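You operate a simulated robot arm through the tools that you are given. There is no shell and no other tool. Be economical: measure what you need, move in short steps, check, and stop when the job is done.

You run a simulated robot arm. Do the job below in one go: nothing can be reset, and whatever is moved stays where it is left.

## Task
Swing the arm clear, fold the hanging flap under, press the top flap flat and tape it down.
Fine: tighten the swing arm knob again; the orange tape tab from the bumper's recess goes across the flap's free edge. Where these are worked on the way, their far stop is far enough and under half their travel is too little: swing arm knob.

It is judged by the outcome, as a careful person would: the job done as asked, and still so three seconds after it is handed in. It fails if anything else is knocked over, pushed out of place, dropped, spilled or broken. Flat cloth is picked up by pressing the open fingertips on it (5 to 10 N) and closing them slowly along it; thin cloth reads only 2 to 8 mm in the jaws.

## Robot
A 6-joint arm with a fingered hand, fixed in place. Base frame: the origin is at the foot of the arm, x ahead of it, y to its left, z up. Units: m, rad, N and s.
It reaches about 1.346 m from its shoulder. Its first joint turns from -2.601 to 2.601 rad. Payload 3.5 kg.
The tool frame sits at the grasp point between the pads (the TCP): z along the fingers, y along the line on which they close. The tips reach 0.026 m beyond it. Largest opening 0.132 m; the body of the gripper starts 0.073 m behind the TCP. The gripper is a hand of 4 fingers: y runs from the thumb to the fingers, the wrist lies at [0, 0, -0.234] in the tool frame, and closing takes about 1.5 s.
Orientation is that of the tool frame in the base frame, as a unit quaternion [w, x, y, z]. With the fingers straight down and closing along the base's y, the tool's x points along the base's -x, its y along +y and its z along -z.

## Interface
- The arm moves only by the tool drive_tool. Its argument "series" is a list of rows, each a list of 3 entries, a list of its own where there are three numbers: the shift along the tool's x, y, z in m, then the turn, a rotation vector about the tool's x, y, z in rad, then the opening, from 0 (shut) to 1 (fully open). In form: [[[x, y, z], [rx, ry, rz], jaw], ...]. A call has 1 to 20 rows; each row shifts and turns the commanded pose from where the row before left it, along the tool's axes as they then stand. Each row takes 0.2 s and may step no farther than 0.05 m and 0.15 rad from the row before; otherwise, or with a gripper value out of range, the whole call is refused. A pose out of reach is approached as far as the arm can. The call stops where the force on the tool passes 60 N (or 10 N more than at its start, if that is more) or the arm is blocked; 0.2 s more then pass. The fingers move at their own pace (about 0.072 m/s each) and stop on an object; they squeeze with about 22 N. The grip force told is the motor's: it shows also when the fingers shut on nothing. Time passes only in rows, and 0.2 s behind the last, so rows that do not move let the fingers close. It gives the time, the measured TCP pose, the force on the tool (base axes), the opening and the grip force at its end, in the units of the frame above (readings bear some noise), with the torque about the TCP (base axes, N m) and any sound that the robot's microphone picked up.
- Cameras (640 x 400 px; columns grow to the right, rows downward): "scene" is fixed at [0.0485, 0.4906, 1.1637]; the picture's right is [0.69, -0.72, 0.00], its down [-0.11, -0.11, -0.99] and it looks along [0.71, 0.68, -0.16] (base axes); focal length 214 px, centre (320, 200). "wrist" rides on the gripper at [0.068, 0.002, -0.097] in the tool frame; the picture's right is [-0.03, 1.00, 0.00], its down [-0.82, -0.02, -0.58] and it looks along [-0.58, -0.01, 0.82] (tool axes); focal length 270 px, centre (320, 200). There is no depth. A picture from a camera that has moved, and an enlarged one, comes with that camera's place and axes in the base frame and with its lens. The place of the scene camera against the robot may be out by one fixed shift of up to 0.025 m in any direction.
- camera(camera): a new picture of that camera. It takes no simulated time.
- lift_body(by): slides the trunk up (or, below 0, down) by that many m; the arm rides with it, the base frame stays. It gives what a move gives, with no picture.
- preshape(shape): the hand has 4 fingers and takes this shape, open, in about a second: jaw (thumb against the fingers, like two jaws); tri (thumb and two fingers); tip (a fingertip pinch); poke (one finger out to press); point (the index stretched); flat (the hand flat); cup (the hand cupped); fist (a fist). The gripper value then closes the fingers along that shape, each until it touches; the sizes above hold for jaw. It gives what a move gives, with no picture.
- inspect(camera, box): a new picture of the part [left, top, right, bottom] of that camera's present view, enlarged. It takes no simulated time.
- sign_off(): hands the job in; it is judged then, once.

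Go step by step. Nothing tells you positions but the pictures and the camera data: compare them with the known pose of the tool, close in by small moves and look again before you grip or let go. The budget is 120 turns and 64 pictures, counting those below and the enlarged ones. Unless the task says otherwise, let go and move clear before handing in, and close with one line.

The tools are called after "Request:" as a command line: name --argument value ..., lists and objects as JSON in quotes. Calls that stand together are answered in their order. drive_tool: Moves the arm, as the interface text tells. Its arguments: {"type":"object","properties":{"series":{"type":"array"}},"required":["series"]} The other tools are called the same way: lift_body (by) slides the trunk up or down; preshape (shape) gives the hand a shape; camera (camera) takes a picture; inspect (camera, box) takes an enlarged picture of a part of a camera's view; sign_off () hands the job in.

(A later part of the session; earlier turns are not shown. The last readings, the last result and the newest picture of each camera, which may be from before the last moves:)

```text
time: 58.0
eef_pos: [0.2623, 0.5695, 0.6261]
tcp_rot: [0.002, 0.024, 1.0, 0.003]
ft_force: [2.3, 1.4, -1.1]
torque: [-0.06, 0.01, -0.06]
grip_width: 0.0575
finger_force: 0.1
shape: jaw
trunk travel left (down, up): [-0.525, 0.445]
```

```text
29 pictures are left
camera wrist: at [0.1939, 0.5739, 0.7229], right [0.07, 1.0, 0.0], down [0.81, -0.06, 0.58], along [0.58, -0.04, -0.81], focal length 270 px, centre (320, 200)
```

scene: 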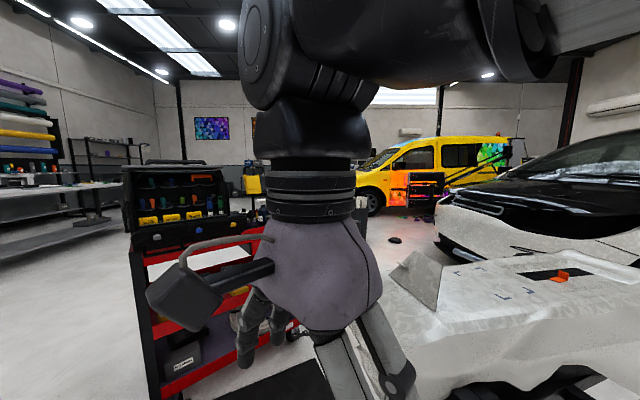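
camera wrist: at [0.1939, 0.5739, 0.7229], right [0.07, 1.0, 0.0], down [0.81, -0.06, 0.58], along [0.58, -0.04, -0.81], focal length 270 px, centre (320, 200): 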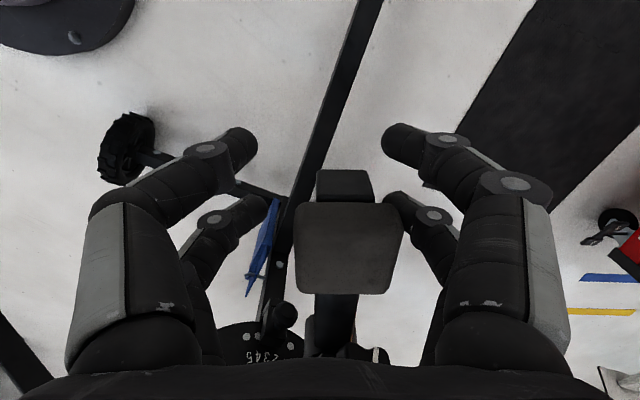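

Request:
drive_tool --series '[[[-0.0012, -0.0193, 0], [0, 0, -0.12], 0.42], [[-0.0012, -0.0193, 0], [0, 0, -0.12], 0.42], [[-0.0012, -0.0193, 0], [0, 0, -0.12], 0.42], [[0, 0, 0], [0, 0, 0], 0.42]]'

```text
time: 59.0
eef_pos: [0.2711, 0.5125, 0.6259]
tcp_rot: [0.002, -0.156, 0.988, 0.002]
ft_force: [1.5, 3.7, -1.6]
torque: [-0.03, 0.0, -0.05]
grip_width: 0.0572
finger_force: 0.0
shape: jaw
trunk travel left (down, up): [-0.525, 0.445]
```

The arm is swung about 90° clear of the bumper. I'll release it, rise and go back to tighten the knob.

Request:
drive_tool --series '[[[0, 0, 0], [0, 0, 0], 0.55], [[0, 0, 0], [0, 0, 0], 0.62], [[0, 0, 0], [0, 0, 0], 0.62]]'

Request:
lift_body --by 0.2

Request:
drive_tool --series '[[[0.02, 0.025, 0], [0, 0, 0.14], 0.62], [[0.02, 0.025, 0], [0, 0, 0.14], 0.62], [[0, 0.025, 0], [0, 0, 0.14], 0.62], [[0, 0, 0], [0, 0, 0.14], 0.62], [[0, 0, 0], [0, 0, 0.14], 0.62], [[0, 0, 0], [0, 0, 0.14], 0.62], [[0, 0, 0], [0, -0.1457, 0], 0.62], [[0, 0, 0], [0, -0.1457, 0], 0.62], [[0, 0, 0], [0, -0.1457, 0], 0.62], [[0, 0, 0], [0, -0.1457, 0], 0.62], [[0, 0, 0], [0, -0.1457, 0], 0.62], [[0, 0, 0], [0, -0.1457, 0], 0.62], [[0, 0, 0], [0, -0.1457, 0], 0.62], [[0, 0, 0], [0, -0.1457, 0], 0.62], [[0, 0, 0], [0, -0.1457, 0], 0.62], [[0, 0, 0], [0, -0.1457, 0], 0.62]]'

```text
time: 59.8
eef_pos: [0.2712, 0.5125, 0.6256]
tcp_rot: [0.002, -0.155, 0.988, 0.002]
ft_force: [-0.3, 0.7, 0.7]
torque: [0.03, -0.01, 0.01]
grip_width: 0.0814
finger_force: 0.0
shape: jaw
trunk travel left (down, up): [-0.525, 0.445]
```

```text
time: 62.0
eef_pos: [0.271, 0.5123, 0.8249]
tcp_rot: [0.002, -0.155, 0.988, 0.002]
ft_force: [0.5, 0.4, 0.7]
torque: [-0.02, 0.01, 0.0]
grip_width: 0.0814
finger_force: 0.0
shape: jaw
trunk travel left (down, up): [-0.725, 0.245]
```

```text
time: 65.4
eef_pos: [0.2981, 0.5764, 1.0334]
tcp_rot: [0.645, 0.191, 0.722, -0.165]
ft_force: [0.0, -0.3, -0.6]
torque: [0.02, -0.02, -0.02]
grip_width: 0.0815
finger_force: 0.0
shape: jaw
out of reach, approached as far as the arm can: row 8, 9, 10, 11, 12, 13, 14, 15, 16
trunk travel left (down, up): [-0.725, 0.245]
```

Request:
drive_tool --series '[[[0, 0.03, 0.005], [0, 0, 0], 0.62], [[0, 0.03, 0.004], [0, 0, 0], 0.62], [[0, 0, 0], [0, 0, -0.15], 0.62], [[0, 0, 0], [0, 0, -0.15], 0.62], [[0, 0, 0], [0, 0, -0.15], 0.62], [[0, 0, 0], [0, 0, -0.15], 0.62], [[0, 0, 0], [0, 0, -0.15], 0.62], [[0, 0, 0], [0, 0, -0.15], 0.62], [[0, 0, 0], [0, 0, 0], 0.62]]'

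Request:
lift_body --by -0.2

```text
time: 67.4
eef_pos: [0.335, 0.6223, 1.0328]
tcp_rot: [0.504, -0.137, 0.734, -0.434]
ft_force: [1.0, -1.5, -0.9]
torque: [-0.05, 0.01, -0.03]
grip_width: 0.0813
finger_force: 0.0
shape: jaw
trunk travel left (down, up): [-0.725, 0.245]
```

```text
time: 69.5
eef_pos: [0.3353, 0.6217, 0.8325]
tcp_rot: [0.504, -0.136, 0.734, -0.433]
ft_force: [0.7, 0.4, -1.0]
torque: [0.0, -0.01, -0.02]
grip_width: 0.0814
finger_force: 0.1
shape: jaw
trunk travel left (down, up): [-0.525, 0.445]
```

Request:
lift_body --by -0.184

Request:
camera --camera "wrist"

```text
time: 71.6
eef_pos: [0.3355, 0.6219, 0.6502]
tcp_rot: [0.504, -0.137, 0.735, -0.433]
ft_force: [-0.4, 0.9, 0.0]
torque: [0.01, 0.02, 0.0]
grip_width: 0.0814
finger_force: 0.1
shape: jaw
trunk travel left (down, up): [-0.341, 0.629]
```

```text
28 pictures are left
camera wrist: at [0.2223, 0.6281, 0.6164], right [0.25, 0.6, -0.76], down [-0.13, 0.8, 0.59], along [0.96, -0.05, 0.28], focal length 270 px, centre (320, 200)
```

wrist: 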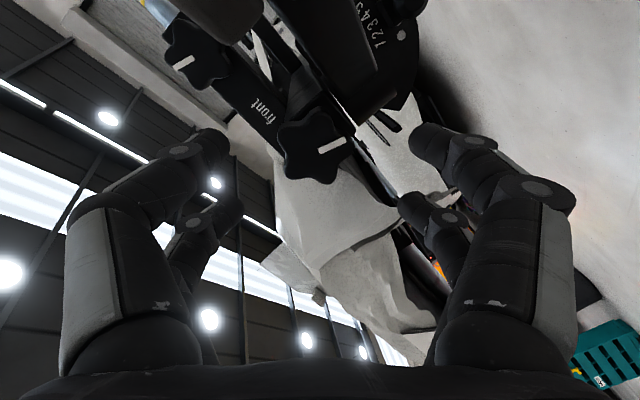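

Request:
drive_tool --series '[[[-0.0025, 0, 0.019], [0, 0, 0], 0.62], [[-0.0025, 0, 0.019], [0, 0, 0], 0.62], [[-0.002, 0, 0.019], [0, 0, 0], 0.62], [[0, 0, 0], [0, 0, 0], 0.5], [[0, 0, 0], [0, 0, 0], 0.3], [[0, 0, 0], [0, 0, 0], 0.15], [[0, 0, 0], [0, 0, 0], 0], [[0, 0, 0], [0, 0, 0], 0], [[0, 0, 0], [0, 0, 0], 0]]'

Request:
drive_tool --series '[[[0, 0, 0], [0, 0, 0.12], 0], [[0, 0, 0], [0, 0, 0.12], 0], [[0, 0, 0], [0, 0, 0.12], 0], [[0, 0, 0], [0, 0, 0.12], 0], [[0, 0, 0], [0, 0, 0.12], 0], [[0, 0, 0], [0, 0, 0.12], 0], [[0, 0, 0], [0, 0, 0.12], 0], [[0, 0, 0], [0, 0, 0], 0]]'

Request:
inspect --camera "wrist" --box '[180, 60, 480, 260]'

```text
time: 73.6
eef_pos: [0.3882, 0.5973, 0.6486]
tcp_rot: [0.503, -0.137, 0.735, -0.433]
ft_force: [9.9, -1.8, 0.8]
torque: [-0.02, 0.04, 0.03]
grip_width: 0.0302
finger_force: 22.2
shape: jaw
trunk travel left (down, up): [-0.341, 0.629]
```

```text
time: 75.4
eef_pos: [0.3882, 0.5978, 0.6503]
tcp_rot: [0.638, 0.178, 0.725, -0.19]
ft_force: [13.0, 5.3, 23.9]
torque: [-0.31, -0.46, 0.86]
grip_width: 0.0289
finger_force: 22.0
shape: jaw
trunk travel left (down, up): [-0.341, 0.629]
```

```text
2.00 times, centred on (330, 160) of wrist
camera zoom: at [0.2983, 0.6488, 0.5935], right [0.5, 0.87, -0.02], down [-0.41, 0.26, 0.88], along [0.76, -0.43, 0.48], focal length 541 px, centre (300, 280)
```

zoom: 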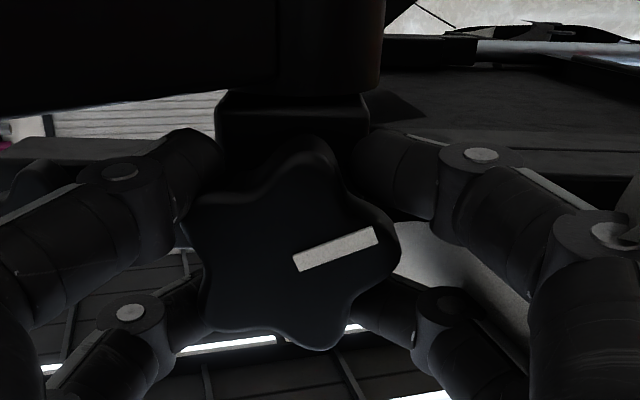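

Request:
drive_tool --series '[[[0, 0, 0], [0, 0, 0], 0.55], [[0, 0, 0], [0, 0, 0], 0.6], [[0, 0, 0], [0, 0, 0], 0.6], [[0, 0, 0], [0, 0, 0], 0.6], [[0, 0, 0], [0, 0, -0.145], 0.6], [[0, 0, 0], [0, 0, -0.145], 0.6], [[0, 0, 0], [0, 0, -0.145], 0.6], [[0, 0, 0], [0, 0, -0.145], 0.6], [[0, 0, 0], [0, 0, -0.145], 0.6], [[0, 0, 0], [0, 0, -0.145], 0.6], [[0, 0, 0], [0, 0, 0], 0.4], [[0, 0, 0], [0, 0, 0], 0.2], [[0, 0, 0], [0, 0, 0], 0], [[0, 0, 0], [0, 0, 0], 0], [[0, 0, 0], [0, 0, 0], 0]]'

Request:
drive_tool --series '[[[0, 0, 0], [0, 0, 0.12], 0], [[0, 0, 0], [0, 0, 0.12], 0], [[0, 0, 0], [0, 0, 0.12], 0], [[0, 0, 0], [0, 0, 0.12], 0], [[0, 0, 0], [0, 0, 0.12], 0], [[0, 0, 0], [0, 0, 0.12], 0], [[0, 0, 0], [0, 0, 0.12], 0], [[0, 0, 0], [0, 0, 0], 0]]'

Request:
drive_tool --series '[[[0, 0, 0], [0, 0, 0], 0.55], [[0, 0, 0], [0, 0, 0], 0.6], [[0, 0, 0], [0, 0, 0], 0.6], [[0, 0, 0], [0, 0, 0], 0.6], [[0, 0, 0], [0, 0, -0.145], 0.6], [[0, 0, 0], [0, 0, -0.145], 0.6], [[0, 0, 0], [0, 0, -0.145], 0.6], [[0, 0, 0], [0, 0, -0.145], 0.6], [[0, 0, 0], [0, 0, -0.145], 0.6], [[0, 0, 0], [0, 0, -0.145], 0.6], [[0, 0, 0], [0, 0, 0], 0.4], [[0, 0, 0], [0, 0, 0], 0.2], [[0, 0, 0], [0, 0, 0], 0], [[0, 0, 0], [0, 0, 0], 0], [[0, 0, 0], [0, 0, 0], 0]]'

Request:
drive_tool --series '[[[0, 0, 0], [0, 0, 0.12], 0], [[0, 0, 0], [0, 0, 0.12], 0], [[0, 0, 0], [0, 0, 0.12], 0], [[0, 0, 0], [0, 0, 0.12], 0], [[0, 0, 0], [0, 0, 0.12], 0], [[0, 0, 0], [0, 0, 0.12], 0], [[0, 0, 0], [0, 0, 0.12], 0], [[0, 0, 0], [0, 0, 0], 0]]'

Request:
inspect --camera "wrist" --box '[180, 60, 480, 260]'

```text
time: 78.6
eef_pos: [0.3879, 0.5986, 0.648]
tcp_rot: [0.497, -0.147, 0.733, -0.441]
ft_force: [7.9, -2.5, 1.1]
torque: [0.0, 0.01, -0.04]
grip_width: 0.0304
finger_force: 21.9
shape: jaw
trunk travel left (down, up): [-0.341, 0.629]
```

```text
time: 80.4
eef_pos: [0.3884, 0.5979, 0.6511]
tcp_rot: [0.636, 0.166, 0.727, -0.199]
ft_force: [16.3, 5.3, 22.8]
torque: [-0.33, -0.48, 0.87]
grip_width: 0.0288
finger_force: 22.0
shape: jaw
trunk travel left (down, up): [-0.341, 0.629]
```

```text
time: 83.6
eef_pos: [0.3886, 0.5984, 0.6473]
tcp_rot: [0.49, -0.158, 0.73, -0.448]
ft_force: [7.7, -3.0, 0.8]
torque: [-0.01, 0.02, -0.01]
grip_width: 0.0308
finger_force: 22.1
shape: jaw
trunk travel left (down, up): [-0.341, 0.629]
```

```text
time: 85.4
eef_pos: [0.3907, 0.5997, 0.651]
tcp_rot: [0.634, 0.155, 0.729, -0.208]
ft_force: [14.1, 4.6, 25.5]
torque: [-0.34, -0.5, 0.87]
grip_width: 0.0296
finger_force: 21.6
shape: jaw
trunk travel left (down, up): [-0.341, 0.629]
```

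```text
2.00 times, centred on (330, 160) of wrist
camera zoom: at [0.2964, 0.6455, 0.594], right [0.49, 0.87, -0.08], down [-0.38, 0.3, 0.87], along [0.78, -0.4, 0.48], focal length 541 px, centre (300, 280)
```

zoom: 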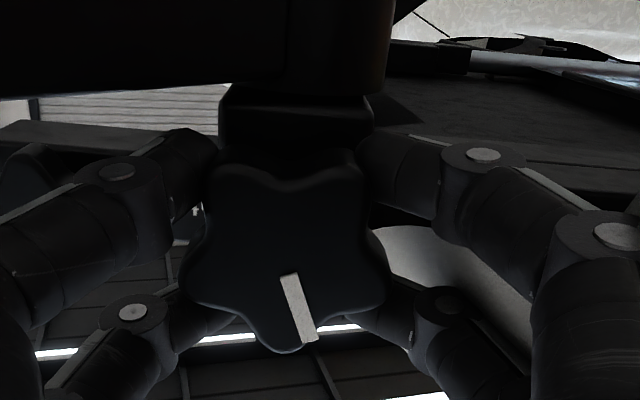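

Request:
drive_tool --series '[[[0, 0, 0], [0, 0, 0], 0.55], [[0, 0, 0], [0, 0, 0], 0.6], [[0, 0, 0], [0, 0, 0], 0.6], [[0, 0, 0], [0, 0, 0], 0.6], [[0, 0, 0], [0, 0, -0.145], 0.6], [[0, 0, 0], [0, 0, -0.145], 0.6], [[0, 0, 0], [0, 0, -0.145], 0.6], [[0, 0, 0], [0, 0, -0.145], 0.6], [[0, 0, 0], [0, 0, -0.145], 0.6], [[0, 0, 0], [0, 0, -0.145], 0.6], [[0, 0, 0], [0, 0, 0], 0.4], [[0, 0, 0], [0, 0, 0], 0.2], [[0, 0, 0], [0, 0, 0], 0], [[0, 0, 0], [0, 0, 0], 0], [[0, 0, 0], [0, 0, 0], 0]]'

Request:
drive_tool --series '[[[0, 0, 0], [0, 0, 0.12], 0], [[0, 0, 0], [0, 0, 0.12], 0], [[0, 0, 0], [0, 0, 0.12], 0], [[0, 0, 0], [0, 0, 0.12], 0], [[0, 0, 0], [0, 0, 0.12], 0], [[0, 0, 0], [0, 0, 0.12], 0], [[0, 0, 0], [0, 0, 0.12], 0], [[0, 0, 0], [0, 0, 0], 0]]'

Request:
inspect --camera "wrist" --box '[180, 60, 480, 260]'

```text
time: 88.6
eef_pos: [0.3895, 0.5984, 0.6477]
tcp_rot: [0.484, -0.17, 0.728, -0.455]
ft_force: [5.6, -2.6, -0.2]
torque: [-0.03, -0.03, -0.01]
grip_width: 0.0306
finger_force: 22.1
shape: jaw
trunk travel left (down, up): [-0.341, 0.629]
```

```text
time: 90.4
eef_pos: [0.3881, 0.5979, 0.6495]
tcp_rot: [0.628, 0.143, 0.733, -0.218]
ft_force: [3.7, 6.6, 19.7]
torque: [-1.66, 0.36, 0.58]
grip_width: 0.0297
finger_force: 21.4
shape: jaw
trunk travel left (down, up): [-0.341, 0.629]
```

```text
2.00 times, centred on (330, 160) of wrist
camera zoom: at [0.2945, 0.6433, 0.5934], right [0.49, 0.87, -0.11], down [-0.37, 0.32, 0.87], along [0.79, -0.38, 0.48], focal length 541 px, centre (300, 280)
```

zoom: 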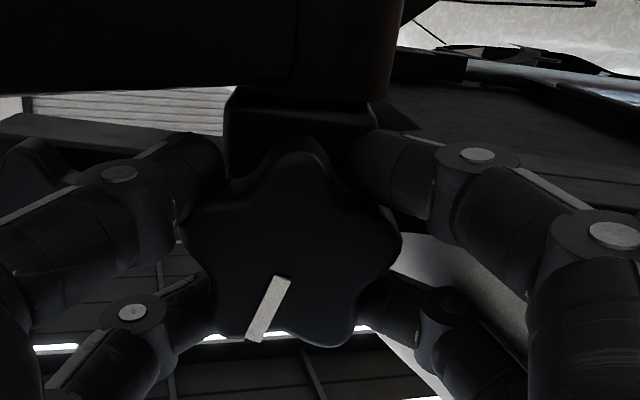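

The knob is back at its tight stop, with the pointer as it was and 1.6 Nm on it. I'll release, back off and move across to look at the hanging flap.

Request:
drive_tool --series '[[[0, 0, 0], [0, 0, 0], 0.55], [[0, 0, 0], [0, 0, 0], 0.6], [[0, 0, 0], [0, 0, 0], 0.6], [[0, 0, 0], [0, 0, 0], 0.6], [[0, 0, -0.03], [0, 0, 0], 0.6], [[0, 0, -0.04], [0, 0, 0.07], 0.6], [[0, 0, -0.04], [0, 0, 0.07], 0.6], [[0, 0, -0.02], [0, 0, 0], 0.6], [[0, 0.045, 0], [0, 0, 0], 0.5], [[0, 0.045, 0], [0, 0, 0], 0.3], [[0, 0.045, 0], [0, 0, 0], 0.1], [[0, 0.045, 0], [0, 0, 0], 0], [[0, 0.045, 0], [0, 0, 0], 0], [[0, 0.035, 0], [0, 0, 0], 0], [[0, 0, 0], [0, 0, 0], 0]]'

Request:
camera --camera "wrist"

Request:
inspect --camera "scene" --box '[320, 230, 640, 400]'

```text
time: 93.6
eef_pos: [0.4381, 0.886, 0.6489]
tcp_rot: [0.642, 0.194, 0.721, -0.174]
ft_force: [-0.2, 1.2, 0.2]
torque: [0.01, 0.0, 0.01]
grip_width: 0.0
finger_force: 22.1
shape: jaw
out of reach, approached as far as the arm can: row 7, 8
trunk travel left (down, up): [-0.341, 0.629]
```

```text
24 pictures are left
camera wrist: at [0.3492, 0.9397, 0.5924], right [0.51, 0.86, 0.02], down [-0.42, 0.23, 0.88], along [0.75, -0.45, 0.48], focal length 270 px, centre (320, 200)
```

wrist: 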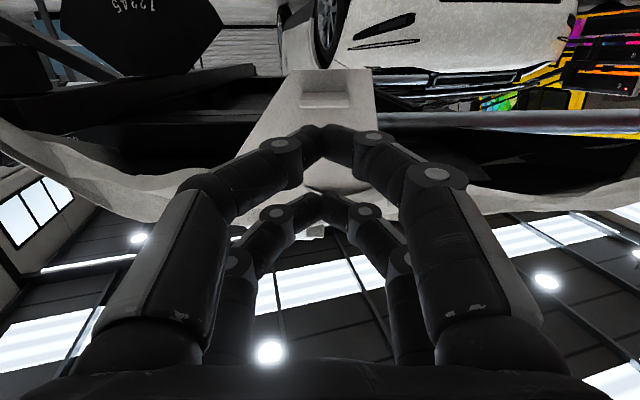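

```text
2.00 times, centred on (480, 315) of scene
camera zoom: at [0.0485, 0.4906, 1.1637], right [0.69, -0.72, 0.0], down [-0.11, -0.11, -0.99], along [0.71, 0.68, -0.16], focal length 429 px, centre (0, -30)
```

zoom: 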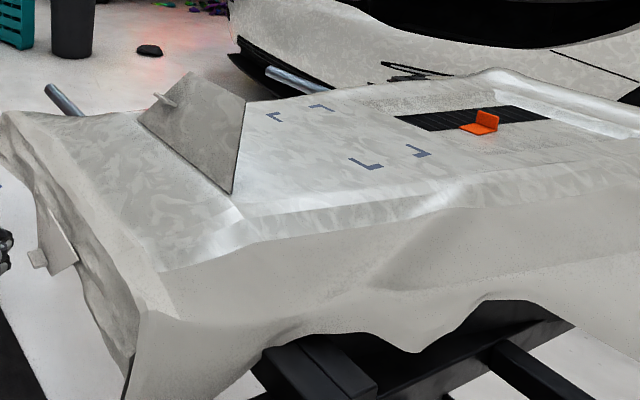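

The hanging flap's free edge is near (0.52, 0.845, 0.60) and its hinge is at about z 0.69, with hollow space behind it. I'll lower a little, push it inward with closed fingers, then lift it up underneath.

Request:
lift_body --by -0.035

Request:
drive_tool --series '[[[-0.0029, 0, 0.025], [0, 0, 0], 0], [[-0.0029, 0, 0.025], [0, 0, 0], 0], [[-0.0029, 0, 0.025], [0, 0, 0], 0], [[-0.0029, 0, 0.025], [0, 0, 0], 0], [[-0.0025, 0, 0.02], [0, 0, 0], 0]]'

Request:
camera --camera "wrist"

```text
time: 94.4
eef_pos: [0.4377, 0.8872, 0.6129]
tcp_rot: [0.642, 0.194, 0.721, -0.174]
ft_force: [0.0, 0.1, -0.4]
torque: [0.0, -0.01, 0.01]
grip_width: 0.0
finger_force: 21.7
shape: jaw
trunk travel left (down, up): [-0.306, 0.664]
```

```text
time: 95.6
eef_pos: [0.5316, 0.8298, 0.6233]
tcp_rot: [0.654, 0.192, 0.711, -0.172]
ft_force: [-19.9, 6.2, 26.8]
torque: [-0.41, -0.86, -0.15]
grip_width: 0.0
finger_force: 21.8
shape: jaw
trunk travel left (down, up): [-0.306, 0.664]
stopped in row 5: the force on the tool passed its limit at 68 N (the readings are from after the stop); the commanded pose is now the measured one
```

```text
22 pictures are left
camera wrist: at [0.4448, 0.8832, 0.5638], right [0.5, 0.87, 0.03], down [-0.45, 0.23, 0.86], along [0.74, -0.44, 0.51], focal length 270 px, centre (320, 200)
```

wrist: 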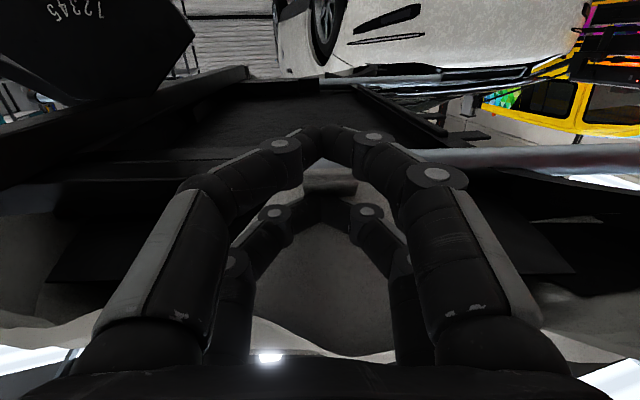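

Request:
drive_tool --series '[[[0.001, 0, -0.012], [0, 0, 0], 0], [[0, 0, 0], [0, 0, 0], 0]]'

Request:
lift_body --by 0.02

Request:
lift_body --by 0.015

```text
time: 96.2
eef_pos: [0.5258, 0.8361, 0.6204]
tcp_rot: [0.65, 0.192, 0.715, -0.173]
ft_force: [-6.6, -1.1, 8.4]
torque: [-0.12, -0.28, -0.11]
grip_width: 0.0
finger_force: 21.9
shape: jaw
trunk travel left (down, up): [-0.306, 0.664]
```

```text
time: 96.9
eef_pos: [0.5268, 0.836, 0.6394]
tcp_rot: [0.65, 0.191, 0.715, -0.172]
ft_force: [0.7, -0.5, 0.2]
torque: [-0.02, 0.0, -0.05]
grip_width: 0.0
finger_force: 21.5
shape: jaw
trunk travel left (down, up): [-0.326, 0.644]
```

```text
time: 97.5
eef_pos: [0.5273, 0.8372, 0.6544]
tcp_rot: [0.651, 0.191, 0.714, -0.173]
ft_force: [0.2, 0.8, 0.0]
torque: [0.06, -0.01, 0.02]
grip_width: 0.0001
finger_force: 21.7
shape: jaw
trunk travel left (down, up): [-0.341, 0.629]
```

Request:
lift_body --by 0.02

Request:
camera --camera "wrist"

```text
time: 98.2
eef_pos: [0.5266, 0.8363, 0.6729]
tcp_rot: [0.649, 0.191, 0.715, -0.173]
ft_force: [-2.0, -2.7, -11.4]
torque: [0.06, -0.14, 0.01]
grip_width: 0.0
finger_force: 22.2
shape: jaw
trunk travel left (down, up): [-0.361, 0.609]
```

```text
21 pictures are left
camera wrist: at [0.438, 0.8894, 0.6139], right [0.5, 0.87, 0.03], down [-0.44, 0.23, 0.87], along [0.74, -0.45, 0.5], focal length 270 px, centre (320, 200)
```

wrist: 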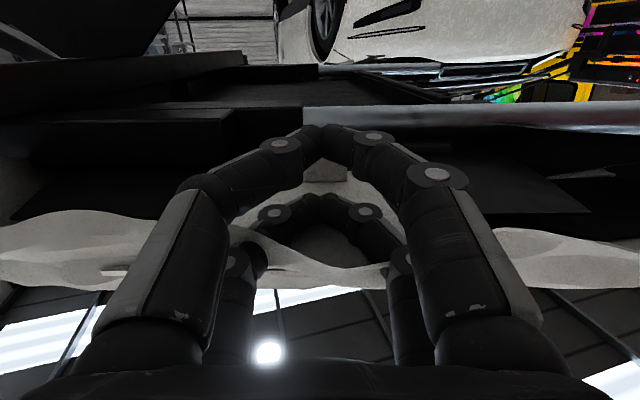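

Request:
lift_body --by -0.008

Request:
drive_tool --series '[[[-0.002, 0, 0.015], [0, 0, 0], 0], [[-0.002, 0, 0.015], [0, 0, 0], 0], [[-0.002, 0, 0.015], [0, 0, 0], 0], [[0, 0, 0], [0, 0, 0], 0]]'

Request:
lift_body --by 0.012

Request:
camera --camera "wrist"

```text
time: 98.7
eef_pos: [0.527, 0.8377, 0.6665]
tcp_rot: [0.651, 0.191, 0.714, -0.173]
ft_force: [-0.3, -0.4, 0.4]
torque: [0.02, 0.0, -0.03]
grip_width: 0.0001
finger_force: 22.3
shape: jaw
trunk travel left (down, up): [-0.353, 0.617]
```

```text
time: 99.7
eef_pos: [0.5597, 0.8172, 0.6661]
tcp_rot: [0.652, 0.189, 0.714, -0.171]
ft_force: [-50.6, 26.9, 0.8]
torque: [-0.55, -1.09, -0.13]
grip_width: 0.0001
finger_force: 22.1
shape: jaw
trunk travel left (down, up): [-0.353, 0.617]
```

```text
time: 100.2
eef_pos: [0.558, 0.8174, 0.6688]
tcp_rot: [0.644, 0.19, 0.721, -0.171]
ft_force: [-18.5, 8.3, -21.8]
torque: [-0.22, -1.04, -0.01]
grip_width: 0.0
finger_force: 21.9
shape: jaw
trunk travel left (down, up): [-0.362, 0.608]
stopped: the force on the tool passed its limit at 74 N (the readings are from after the stop); the commanded pose is now the measured one
```

```text
20 pictures are left
camera wrist: at [0.4689, 0.8704, 0.612], right [0.5, 0.87, 0.02], down [-0.43, 0.22, 0.88], along [0.75, -0.44, 0.48], focal length 270 px, centre (320, 200)
```

wrist: 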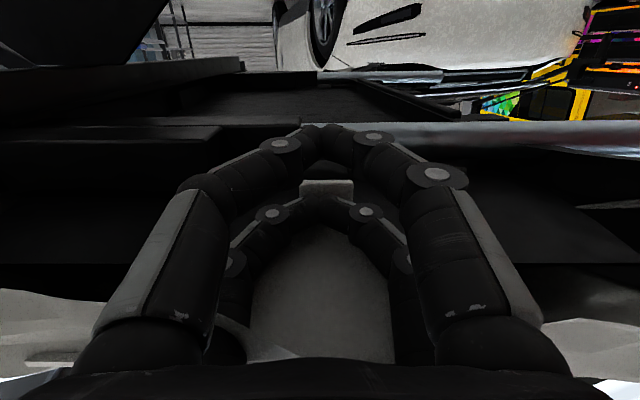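

Request:
lift_body --by -0.012

Request:
drive_tool --series '[[[0.002, 0, -0.025], [0, 0, 0], 0], [[0.003, 0, -0.03], [0, 0, 0], 0], [[0.003, 0, -0.03], [0, 0, 0], 0], [[0.003, 0, -0.03], [0, 0, 0], 0], [[0.003, 0, -0.03], [0, 0, 0], 0], [[0, 0, 0], [0, 0, 0], 0]]'

Request:
camera --camera "wrist"

```text
time: 100.8
eef_pos: [0.5574, 0.8181, 0.663]
tcp_rot: [0.648, 0.189, 0.718, -0.17]
ft_force: [-29.4, 24.4, 12.1]
torque: [-0.63, -0.84, 0.17]
grip_width: 0.0005
finger_force: 22.7
shape: jaw
trunk travel left (down, up): [-0.35, 0.62]
```

```text
time: 102.2
eef_pos: [0.4328, 0.8866, 0.6598]
tcp_rot: [0.645, 0.191, 0.72, -0.171]
ft_force: [-0.7, 0.1, 0.8]
torque: [0.02, 0.01, -0.02]
grip_width: 0.0
finger_force: 22.0
shape: jaw
trunk travel left (down, up): [-0.35, 0.62]
```

```text
19 pictures are left
camera wrist: at [0.3433, 0.9395, 0.6024], right [0.5, 0.87, 0.03], down [-0.43, 0.22, 0.87], along [0.75, -0.45, 0.48], focal length 270 px, centre (320, 200)
```

wrist: 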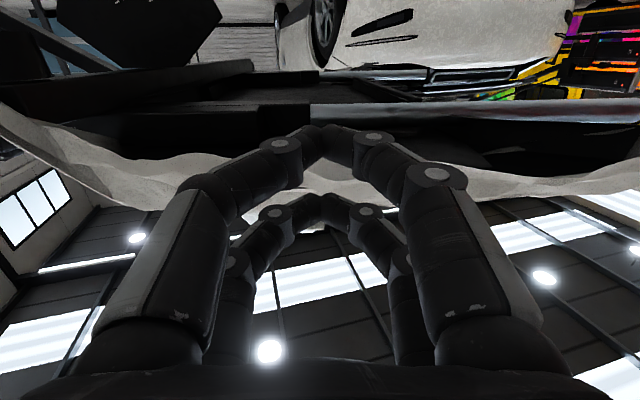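

The flap stays folded under. I'll now raise the hand, point it down and look over the top flap and the tape recess.

Request:
lift_body --by 0.6

Request:
drive_tool --series '[[[0, 0, 0], [0, 0.145, 0], 0], [[0, 0, 0], [0, 0.145, 0], 0], [[0, 0, 0], [0, 0.145, 0], 0], [[0, 0, 0], [0, 0.145, 0], 0], [[0, 0, 0], [0, 0.145, 0], 0], [[0, 0, 0], [0, 0.145, 0], 0], [[0, 0, 0], [0, 0.145, 0], 0], [[0, 0, 0], [0, 0.145, 0], 0], [[0, 0, 0], [0, 0.145, 0], 0], [[0, 0, 0], [0, 0.148, 0], 0], [[0, -0.035, 0], [0, 0, 0], 0], [[0, -0.035, 0], [0, 0, 0], 0], [[0, -0.03, 0], [0, 0, 0], 0], [[-0.04, 0, 0], [0, 0, 0], 0], [[-0.04, 0, 0], [0, 0, 0], 0], [[-0.04, 0, 0], [0, 0, 0], 0], [[-0.03, 0, 0], [0, 0, 0], 0], [[0, 0, 0], [0, 0, 0], 0]]'

Request:
camera --camera "wrist"

```text
refused: 0.6 is not a number from -0.4 to 0.4
```

```text
time: 106.2
eef_pos: [0.4432, 0.7672, 0.4491]
tcp_rot: [0.007, 0.212, 0.977, -0.003]
ft_force: [-0.5, 0.5, -0.3]
torque: [0.0, -0.01, -0.01]
grip_width: 0.0002
finger_force: 21.6
shape: jaw
out of reach, approached as far as the arm can: row 1, 2, 3, 4, 5, 6, 7, 8, 9, 15
trunk travel left (down, up): [-0.35, 0.62]
stopped in row 18: the arm was blocked; the commanded pose is now the measured one
```

```text
18 pictures are left
camera wrist: at [0.3808, 0.7977, 0.5444], right [0.44, 0.9, 0.0], down [0.73, -0.35, 0.59], along [0.53, -0.26, -0.81], focal length 270 px, centre (320, 200)
```

wrist: 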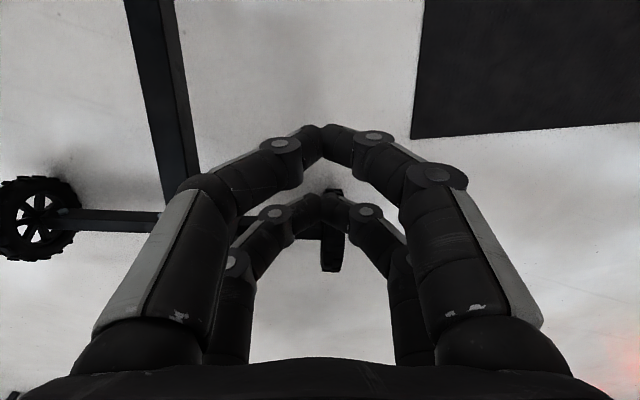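

The lift was refused, so the hand came down low beside the bumper's end. I'll back straight out before rising.

Request:
drive_tool --series '[[[0.04, 0, 0], [0, 0, 0], 0], [[0.04, 0, 0], [0, 0, 0], 0], [[0.04, 0, 0], [0, 0, 0], 0], [[0.03, 0, 0], [0, 0, 0], 0], [[0, 0, 0], [0, 0, 0], 0]]'

```text
time: 107.4
eef_pos: [0.3132, 0.8234, 0.4525]
tcp_rot: [0.006, 0.217, 0.976, -0.001]
ft_force: [-0.3, -1.4, 0.6]
torque: [0.03, 0.04, 0.01]
grip_width: 0.0
finger_force: 21.5
shape: jaw
trunk travel left (down, up): [-0.35, 0.62]
```

Request:
lift_body --by 0.4

Request:
lift_body --by 0.21

Request:
inspect --camera "scene" --box '[320, 230, 640, 400]'

```text
time: 111.2
eef_pos: [0.3136, 0.825, 0.8517]
tcp_rot: [0.005, 0.217, 0.976, -0.001]
ft_force: [0.1, -0.2, -0.1]
torque: [0.01, -0.02, -0.01]
grip_width: 0.0
finger_force: 21.8
shape: jaw
trunk travel left (down, up): [-0.75, 0.22]
```

```text
time: 113.5
eef_pos: [0.3129, 0.8246, 1.0608]
tcp_rot: [0.005, 0.217, 0.976, -0.002]
ft_force: [0.0, -0.5, -0.5]
torque: [0.01, 0.0, 0.03]
grip_width: 0.0
finger_force: 22.2
shape: jaw
trunk travel left (down, up): [-0.96, 0.01]
```

```text
2.00 times, centred on (480, 315) of scene
camera zoom: at [0.0485, 0.4906, 1.1637], right [0.69, -0.72, 0.0], down [-0.11, -0.11, -0.99], along [0.71, 0.68, -0.16], focal length 429 px, centre (0, -30)
```

zoom: 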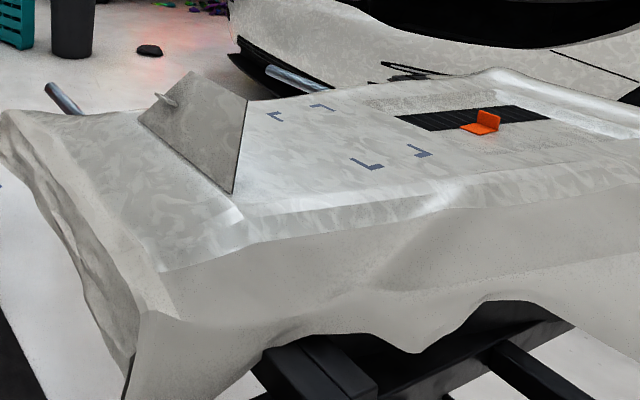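

Request:
drive_tool --series '[[[-0.043, -0.003, 0], [0, 0, 0], 0], [[-0.043, -0.003, 0], [0, 0, 0], 0], [[-0.043, -0.003, 0], [0, 0, 0], 0], [[-0.043, -0.003, 0], [0, 0, 0], 0], [[-0.043, -0.003, 0], [0, 0, 0.086], 0], [[0, 0, 0], [0, 0, 0], 0]]'

Request:
camera --camera "wrist"

```text
time: 114.9
eef_pos: [0.5024, 0.7226, 1.063]
tcp_rot: [0.005, 0.259, 0.966, -0.001]
ft_force: [1.2, -0.1, 0.1]
torque: [0.0, -0.01, 0.01]
grip_width: 0.0
finger_force: 21.8
shape: jaw
out of reach, approached as far as the arm can: row 5
trunk travel left (down, up): [-0.96, 0.01]
```

```text
16 pictures are left
camera wrist: at [0.4435, 0.759, 1.158], right [0.52, 0.85, 0.0], down [0.69, -0.42, 0.59], along [0.5, -0.3, -0.81], focal length 270 px, centre (320, 200)
```

wrist: 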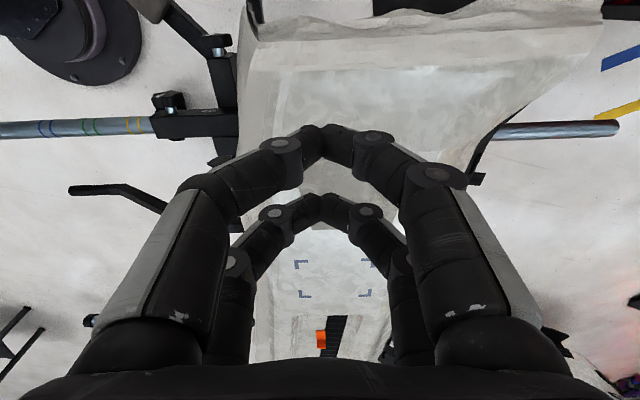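

Request:
drive_tool --series '[[[0, 0.02, 0], [0, 0, 0], 0.5], [[0, 0.02, 0], [0, 0, 0], 1], [[0, 0.02, 0], [0, 0, 0], 1], [[0, 0, 0], [0, 0, 0], 1], [[0, 0, 0], [0, 0, 0], 1], [[0, 0, 0], [0, 0, 0], 1]]'

Request:
inspect --camera "wrist" --box '[180, 40, 460, 360]'

```text
time: 116.3
eef_pos: [0.5345, 0.7758, 1.0619]
tcp_rot: [0.005, 0.257, 0.966, -0.001]
ft_force: [0.6, 0.8, -0.1]
torque: [-0.03, 0.02, 0.02]
grip_width: 0.1319
finger_force: 0.0
shape: jaw
trunk travel left (down, up): [-0.96, 0.01]
```

```text
1.25 times, centred on (320, 200) of wrist
camera zoom: at [0.4741, 0.8109, 1.158], right [0.52, 0.85, 0.0], down [0.69, -0.42, 0.59], along [0.5, -0.3, -0.81], focal length 338 px, centre (320, 200)
```

zoom: 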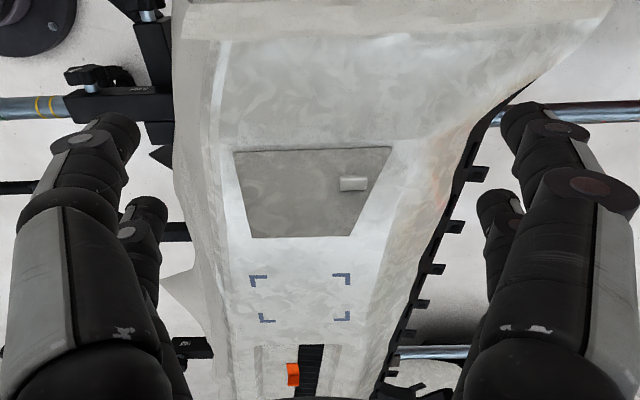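

The top flap hinges from about (0.582, 0.624) to (0.679, 0.789) at z 0.79, and leans slightly forward. I'll close the hand behind it, lower, and push it over.

Request:
drive_tool --series '[[[-0.028, -0.006, 0], [0, 0, 0], 0.5], [[-0.028, -0.006, 0], [0, 0, 0], 0], [[0, 0, 0], [0, 0, 0], 0], [[0, 0, 0], [0, 0, 0], 0], [[0, 0, 0], [0, 0, 0], 0], [[0, 0, 0], [0, 0, 0], 0], [[0, 0, 0], [0, 0, 0], 0]]'

Request:
lift_body --by -0.187

```text
time: 117.9
eef_pos: [0.5748, 0.7365, 1.0614]
tcp_rot: [0.005, 0.258, 0.966, -0.001]
ft_force: [0.1, -0.2, -0.5]
torque: [-0.02, -0.02, -0.01]
grip_width: 0.0001
finger_force: 21.5
shape: jaw
trunk travel left (down, up): [-0.96, 0.01]
```

```text
time: 120.0
eef_pos: [0.5742, 0.7357, 0.8748]
tcp_rot: [0.006, 0.258, 0.966, 0.0]
ft_force: [-0.2, -0.1, -0.4]
torque: [-0.01, -0.01, -0.02]
grip_width: 0.0
finger_force: 21.7
shape: jaw
trunk travel left (down, up): [-0.773, 0.197]
```

Request:
drive_tool --series '[[[-0.03, 0, 0], [0, 0, 0], 0], [[-0.03, 0, 0], [0, 0, 0], 0], [[-0.03, 0, 0], [0, 0, 0], 0], [[-0.03, 0, 0], [0, 0, 0], 0], [[-0.025, 0, 0], [0, 0, 0], 0], [[0, 0, 0], [0, 0, 0], 0]]'

Request:
inspect --camera "scene" --box '[340, 200, 640, 370]'

```text
time: 121.4
eef_pos: [0.7003, 0.6628, 0.8742]
tcp_rot: [0.006, 0.257, 0.966, 0.0]
ft_force: [0.2, -0.1, 0.6]
torque: [0.02, -0.02, -0.02]
grip_width: 0.0
finger_force: 21.8
shape: jaw
trunk travel left (down, up): [-0.773, 0.197]
```

```text
2.13 times, centred on (490, 285) of scene
camera zoom: at [0.0485, 0.4906, 1.1637], right [0.69, -0.72, 0.0], down [-0.11, -0.11, -0.99], along [0.71, 0.68, -0.16], focal length 458 px, centre (-43, 19)
```

zoom: 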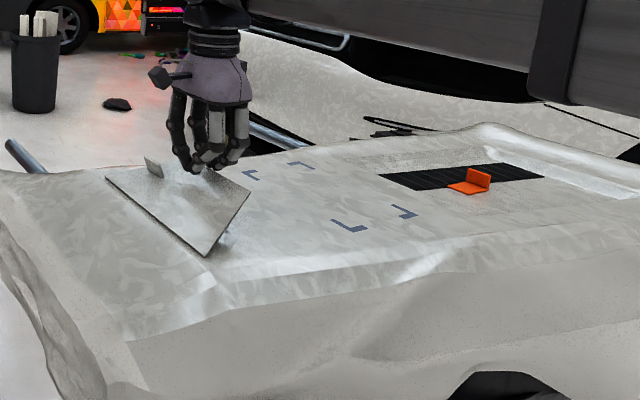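

Request:
lift_body --by -0.04

Request:
lift_body --by -0.012

```text
time: 122.2
eef_pos: [0.6998, 0.6621, 0.8342]
tcp_rot: [0.005, 0.258, 0.966, -0.001]
ft_force: [0.1, -0.1, 0.1]
torque: [-0.02, 0.01, -0.02]
grip_width: 0.0
finger_force: 21.5
shape: jaw
trunk travel left (down, up): [-0.733, 0.237]
```

```text
time: 122.8
eef_pos: [0.6986, 0.6621, 0.8266]
tcp_rot: [0.006, 0.259, 0.966, 0.002]
ft_force: [6.6, 6.4, 38.9]
torque: [0.62, 0.4, -0.16]
grip_width: 0.0
finger_force: 21.8
shape: jaw
trunk travel left (down, up): [-0.721, 0.249]
```

Request:
lift_body --by 0.06

Request:
inspect --camera "scene" --box '[340, 200, 640, 370]'

```text
time: 123.8
eef_pos: [0.7002, 0.6622, 0.8822]
tcp_rot: [0.006, 0.258, 0.966, 0.0]
ft_force: [0.1, 0.1, 0.5]
torque: [0.01, 0.02, -0.01]
grip_width: 0.0
finger_force: 22.4
shape: jaw
trunk travel left (down, up): [-0.781, 0.189]
```

```text
2.13 times, centred on (490, 285) of scene
camera zoom: at [0.0485, 0.4906, 1.1637], right [0.69, -0.72, 0.0], down [-0.11, -0.11, -0.99], along [0.71, 0.68, -0.16], focal length 458 px, centre (-43, 19)
```

zoom: 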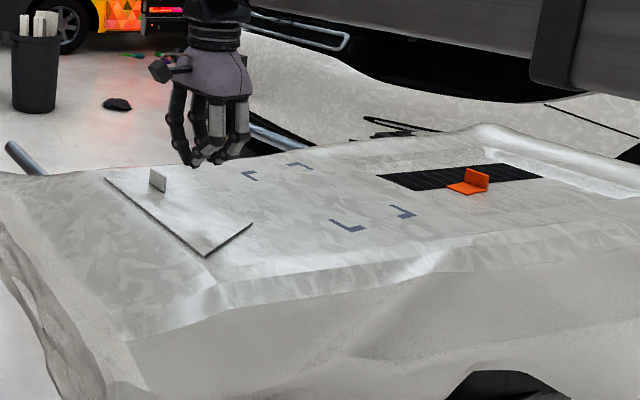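

The top flap is lying flat. I'll go over to the orange tape tab in the recess, near (1.065, 0.386).

Request:
lift_body --by 0.07

Request:
drive_tool --series '[[[-0.046, -0.0084, 0], [0, 0, 0], 0.3], [[-0.046, -0.0084, 0], [0, 0, 0], 0.6], [[-0.046, -0.0084, 0], [0, 0, 0], 0.8], [[-0.046, -0.0084, 0], [0, 0, 0], 0.8], [[-0.046, -0.0084, 0], [0, 0, 0], 0.8], [[-0.046, -0.0084, 0], [0, 0, 0], 0.8], [[-0.046, -0.0084, 0], [0, 0, 0], 0.8], [[0, 0, 0], [0, 0, 0], 0.8]]'

Request:
camera --camera "wrist"

```text
time: 124.9
eef_pos: [0.7005, 0.6615, 0.9526]
tcp_rot: [0.005, 0.258, 0.966, 0.0]
ft_force: [0.4, -0.2, -0.2]
torque: [0.02, 0.0, -0.02]
grip_width: 0.0
finger_force: 22.2
shape: jaw
trunk travel left (down, up): [-0.851, 0.119]
```

```text
time: 126.7
eef_pos: [0.9517, 0.4512, 0.9531]
tcp_rot: [0.005, 0.259, 0.966, 0.0]
ft_force: [0.0, -0.6, -0.3]
torque: [-0.02, -0.03, -0.01]
grip_width: 0.1052
finger_force: 0.1
shape: jaw
trunk travel left (down, up): [-0.851, 0.119]
```

```text
12 pictures are left
camera wrist: at [0.893, 0.4866, 1.049], right [0.52, 0.85, 0.0], down [0.69, -0.42, 0.59], along [0.5, -0.3, -0.81], focal length 270 px, centre (320, 200)
```

wrist: 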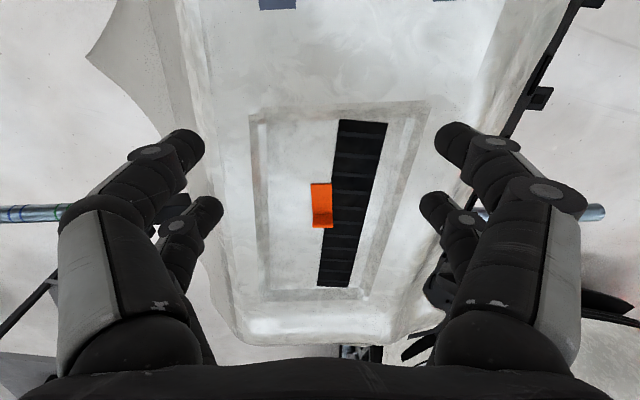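

Request:
inspect --camera "wrist" --box '[270, 150, 390, 260]'

Request:
inspect --camera "scene" --box '[520, 250, 600, 310]'

```text
3.64 times, centred on (330, 205) of wrist
camera zoom: at [0.893, 0.4866, 1.049], right [0.52, 0.85, 0.0], down [0.69, -0.42, 0.59], along [0.5, -0.3, -0.81], focal length 983 px, centre (284, 182)
```

zoom: 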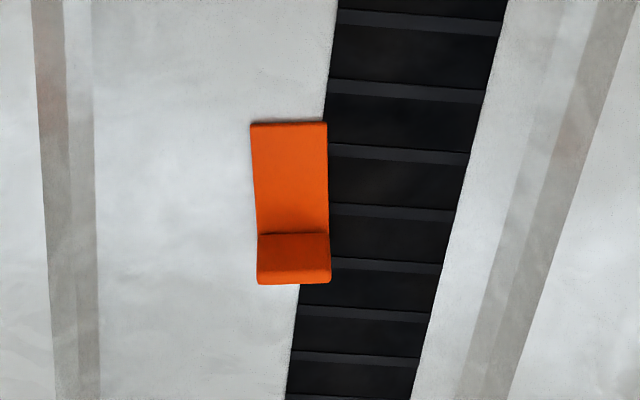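

```text
6.67 times, centred on (560, 280) of scene
camera zoom: at [0.0485, 0.4906, 1.1637], right [0.69, -0.72, 0.0], down [-0.11, -0.11, -0.99], along [0.71, 0.68, -0.16], focal length 1430 px, centre (-1280, -333)
```

zoom: 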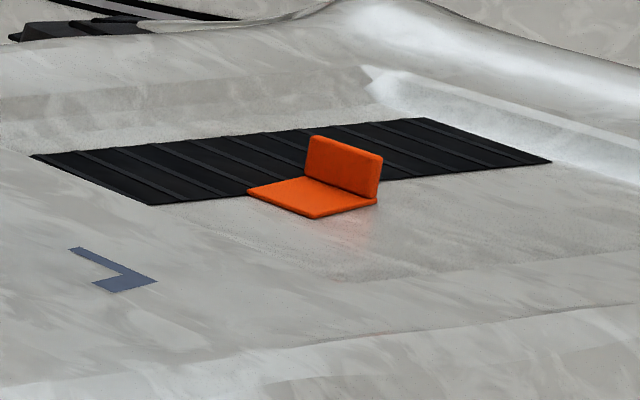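

The tape tab is a pad about 25 by 46 mm with an upright grip plate at its far end. The plate is near (1.08, 0.378) with its top around z 0.805. I'll turn the hand 90° so it closes across the plate and offset it so one digit pair takes the plate.

Request:
drive_tool --series '[[[-0.037, -0.005, 0], [0, 0, 0], 0.6], [[-0.037, -0.005, 0], [0, 0, 0], 0.5], [[-0.037, -0.005, 0], [0, 0, 0], 0.4], [[-0.036, -0.004, 0], [0, 0, 0], 0.4], [[0, 0, 0], [0, 0, 0.1428], 0.4], [[0, 0, 0], [0, 0, 0.1428], 0.4], [[0, 0, 0], [0, 0, 0.1428], 0.4], [[0, 0, 0], [0, 0, 0.1428], 0.4], [[0, 0, 0], [0, 0, 0.1428], 0.4], [[0, 0, 0], [0, 0, 0.1428], 0.4], [[0, 0, 0], [0, 0, 0.1428], 0.4], [[0, 0, 0], [0, 0, 0.1428], 0.4], [[0, 0, 0], [0, 0, 0.1428], 0.4], [[0, 0, 0], [0, 0, 0.1428], 0.4], [[0, 0, 0], [0, 0, 0.1428], 0.4], [[0, 0, 0], [0, 0, 0], 0.4]]'

```text
time: 130.1
eef_pos: [1.0681, 0.3601, 0.9524]
tcp_rot: [0.005, 0.866, 0.499, 0.004]
ft_force: [0.4, -0.6, 0.8]
torque: [0.06, 0.02, 0.0]
grip_width: 0.0535
finger_force: 0.0
shape: jaw
out of reach, approached as far as the arm can: row 3
trunk travel left (down, up): [-0.851, 0.119]
```

Request:
lift_body --by -0.1

Request:
camera --camera "wrist"

```text
time: 131.4
eef_pos: [1.0669, 0.3612, 0.8528]
tcp_rot: [0.004, 0.866, 0.5, 0.004]
ft_force: [-0.1, -0.4, 0.0]
torque: [-0.01, -0.01, 0.05]
grip_width: 0.0531
finger_force: 0.2
shape: jaw
trunk travel left (down, up): [-0.751, 0.219]
```

```text
9 pictures are left
camera wrist: at [1.1028, 0.42, 0.95], right [0.85, -0.52, 0.01], down [-0.43, -0.69, 0.58], along [-0.29, -0.5, -0.82], focal length 270 px, centre (320, 200)
```

wrist: 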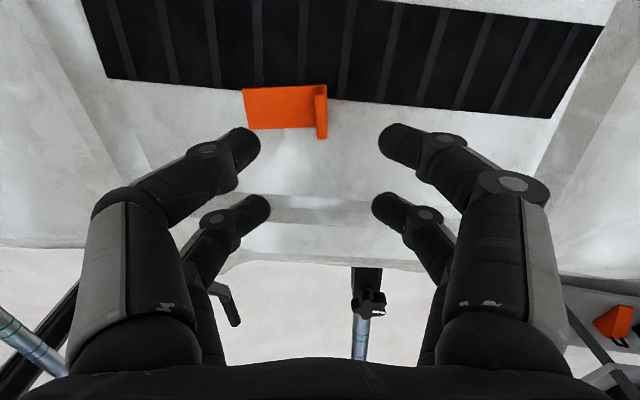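

Request:
drive_tool --series '[[[0.001, 0.003, 0], [0, 0, 0], 0.4], [[0, 0, 0], [0, 0, 0], 0.4]]'

Request:
lift_body --by -0.038

Request:
camera --camera "wrist"

```text
time: 132.0
eef_pos: [1.0725, 0.3611, 0.853]
tcp_rot: [0.004, 0.866, 0.5, 0.003]
ft_force: [0.0, -0.1, 0.5]
torque: [0.02, -0.03, 0.03]
grip_width: 0.0531
finger_force: 0.1
shape: jaw
trunk travel left (down, up): [-0.751, 0.219]
```

```text
time: 132.8
eef_pos: [1.0709, 0.3607, 0.8143]
tcp_rot: [0.004, 0.866, 0.5, 0.003]
ft_force: [-0.1, 0.6, 0.0]
torque: [0.0, -0.01, 0.0]
grip_width: 0.0534
finger_force: 0.1
shape: jaw
trunk travel left (down, up): [-0.713, 0.257]
```

```text
8 pictures are left
camera wrist: at [1.1062, 0.4193, 0.9119], right [0.85, -0.52, 0.01], down [-0.43, -0.69, 0.58], along [-0.29, -0.5, -0.82], focal length 270 px, centre (320, 200)
```

wrist: 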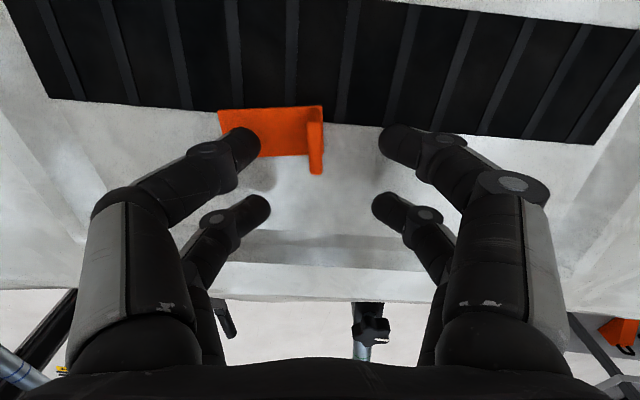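

Request:
drive_tool --series '[[[0, 0, 0], [0, 0, 0], 0.3], [[0, 0, 0], [0, 0, 0], 0.2], [[0, 0, 0], [0, 0, 0], 0.1], [[0, 0, 0], [0, 0, 0], 0], [[0, 0, 0], [0, 0, 0], 0], [[0, 0, 0], [0, 0, 0], 0]]'

Request:
lift_body --by 0.08

Request:
camera --camera "wrist"

```text
time: 134.2
eef_pos: [1.072, 0.3601, 0.8145]
tcp_rot: [0.004, 0.866, 0.501, 0.002]
ft_force: [0.2, -0.4, -0.6]
torque: [0.01, 0.0, -0.01]
grip_width: 0.0
finger_force: 22.4
shape: jaw
trunk travel left (down, up): [-0.713, 0.257]
```

```text
time: 135.4
eef_pos: [1.0711, 0.3609, 0.8952]
tcp_rot: [0.004, 0.866, 0.5, 0.003]
ft_force: [0.1, 0.6, 0.4]
torque: [0.01, 0.0, -0.04]
grip_width: 0.0001
finger_force: 21.9
shape: jaw
trunk travel left (down, up): [-0.793, 0.177]
```

```text
7 pictures are left
camera wrist: at [1.1063, 0.4195, 0.9917], right [0.85, -0.52, 0.01], down [-0.43, -0.69, 0.58], along [-0.29, -0.5, -0.82], focal length 270 px, centre (320, 200)
```

wrist: 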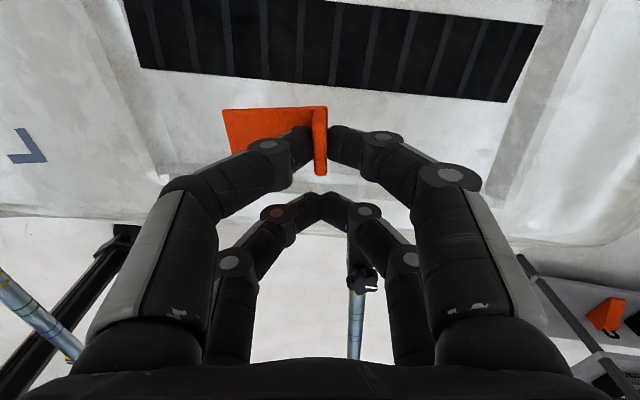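

The tape tab is held. I'll carry it, without turning it, to just above the flap's free edge, near (0.733, 0.646).

Request:
drive_tool --series '[[[0.0064, -0.046, 0], [0, 0, 0], 0], [[0.0064, -0.046, 0], [0, 0, 0], 0], [[0.0064, -0.046, 0], [0, 0, 0], 0], [[0.0064, -0.046, 0], [0, 0, 0], 0], [[0.0064, -0.046, 0], [0, 0, 0], 0], [[0.0064, -0.046, 0], [0, 0, 0], 0], [[0.0064, -0.046, 0], [0, 0, 0], 0], [[0.0064, -0.046, 0], [0, 0, 0], 0], [[0.0064, -0.046, 0], [0, 0, 0], 0], [[0, 0, 0], [0, 0, 0], 0]]'

Request:
camera --camera "wrist"

```text
time: 137.6
eef_pos: [0.7437, 0.6208, 0.894]
tcp_rot: [0.005, 0.865, 0.501, 0.004]
ft_force: [-0.3, -0.4, 1.0]
torque: [-0.01, 0.0, 0.02]
grip_width: 0.0
finger_force: 21.7
shape: jaw
out of reach, approached as far as the arm can: row 3, 8
trunk travel left (down, up): [-0.793, 0.177]
```

```text
6 pictures are left
camera wrist: at [0.7777, 0.6796, 0.9918], right [0.85, -0.52, 0.01], down [-0.43, -0.69, 0.58], along [-0.29, -0.5, -0.82], focal length 270 px, centre (320, 200)
```

wrist: 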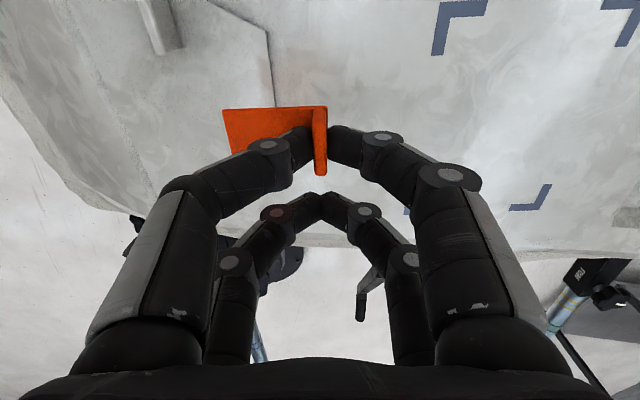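

Request:
drive_tool --series '[[[-0.014, -0.01, 0], [0, 0, 0], 0], [[0, 0, 0], [0, 0, 0], 0]]'

Request:
lift_body --by -0.04

Request:
inspect --camera "wrist" --box '[180, 20, 400, 200]'

```text
time: 138.2
eef_pos: [0.7266, 0.6133, 0.8944]
tcp_rot: [0.004, 0.865, 0.501, 0.004]
ft_force: [0.3, 0.0, 0.0]
torque: [0.03, 0.02, 0.03]
grip_width: 0.0
finger_force: 22.0
shape: jaw
trunk travel left (down, up): [-0.793, 0.177]
```

```text
time: 139.0
eef_pos: [0.7266, 0.6134, 0.8539]
tcp_rot: [0.005, 0.865, 0.501, 0.003]
ft_force: [0.3, 0.4, 0.6]
torque: [0.0, 0.02, 0.01]
grip_width: 0.0
finger_force: 22.1
shape: jaw
trunk travel left (down, up): [-0.753, 0.217]
```

```text
2.22 times, centred on (290, 110) of wrist
camera zoom: at [0.7615, 0.672, 0.9519], right [0.85, -0.52, 0.01], down [-0.43, -0.69, 0.58], along [-0.29, -0.5, -0.82], focal length 601 px, centre (387, 400)
```

zoom: 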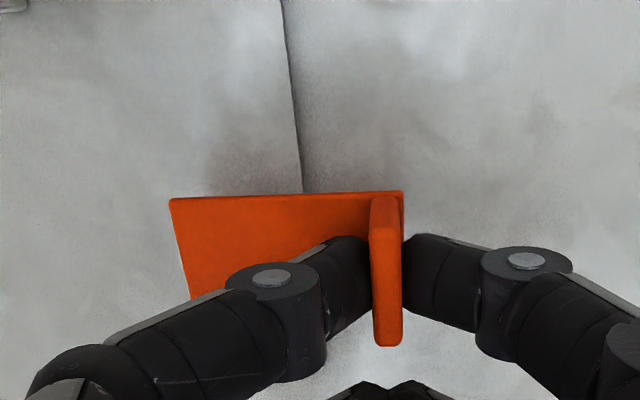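

Request:
lift_body --by -0.018

Request:
lift_body --by -0.005

```text
time: 139.7
eef_pos: [0.726, 0.6137, 0.8361]
tcp_rot: [0.004, 0.866, 0.501, 0.003]
ft_force: [0.6, -0.4, 0.7]
torque: [0.04, 0.03, -0.02]
grip_width: 0.0
finger_force: 21.6
shape: jaw
trunk travel left (down, up): [-0.735, 0.235]
```

```text
time: 140.2
eef_pos: [0.7266, 0.6139, 0.8318]
tcp_rot: [0.004, 0.865, 0.501, 0.003]
ft_force: [0.7, -0.5, 2.0]
torque: [0.0, -0.02, -0.04]
grip_width: 0.0
finger_force: 22.4
shape: jaw
trunk travel left (down, up): [-0.73, 0.24]
```

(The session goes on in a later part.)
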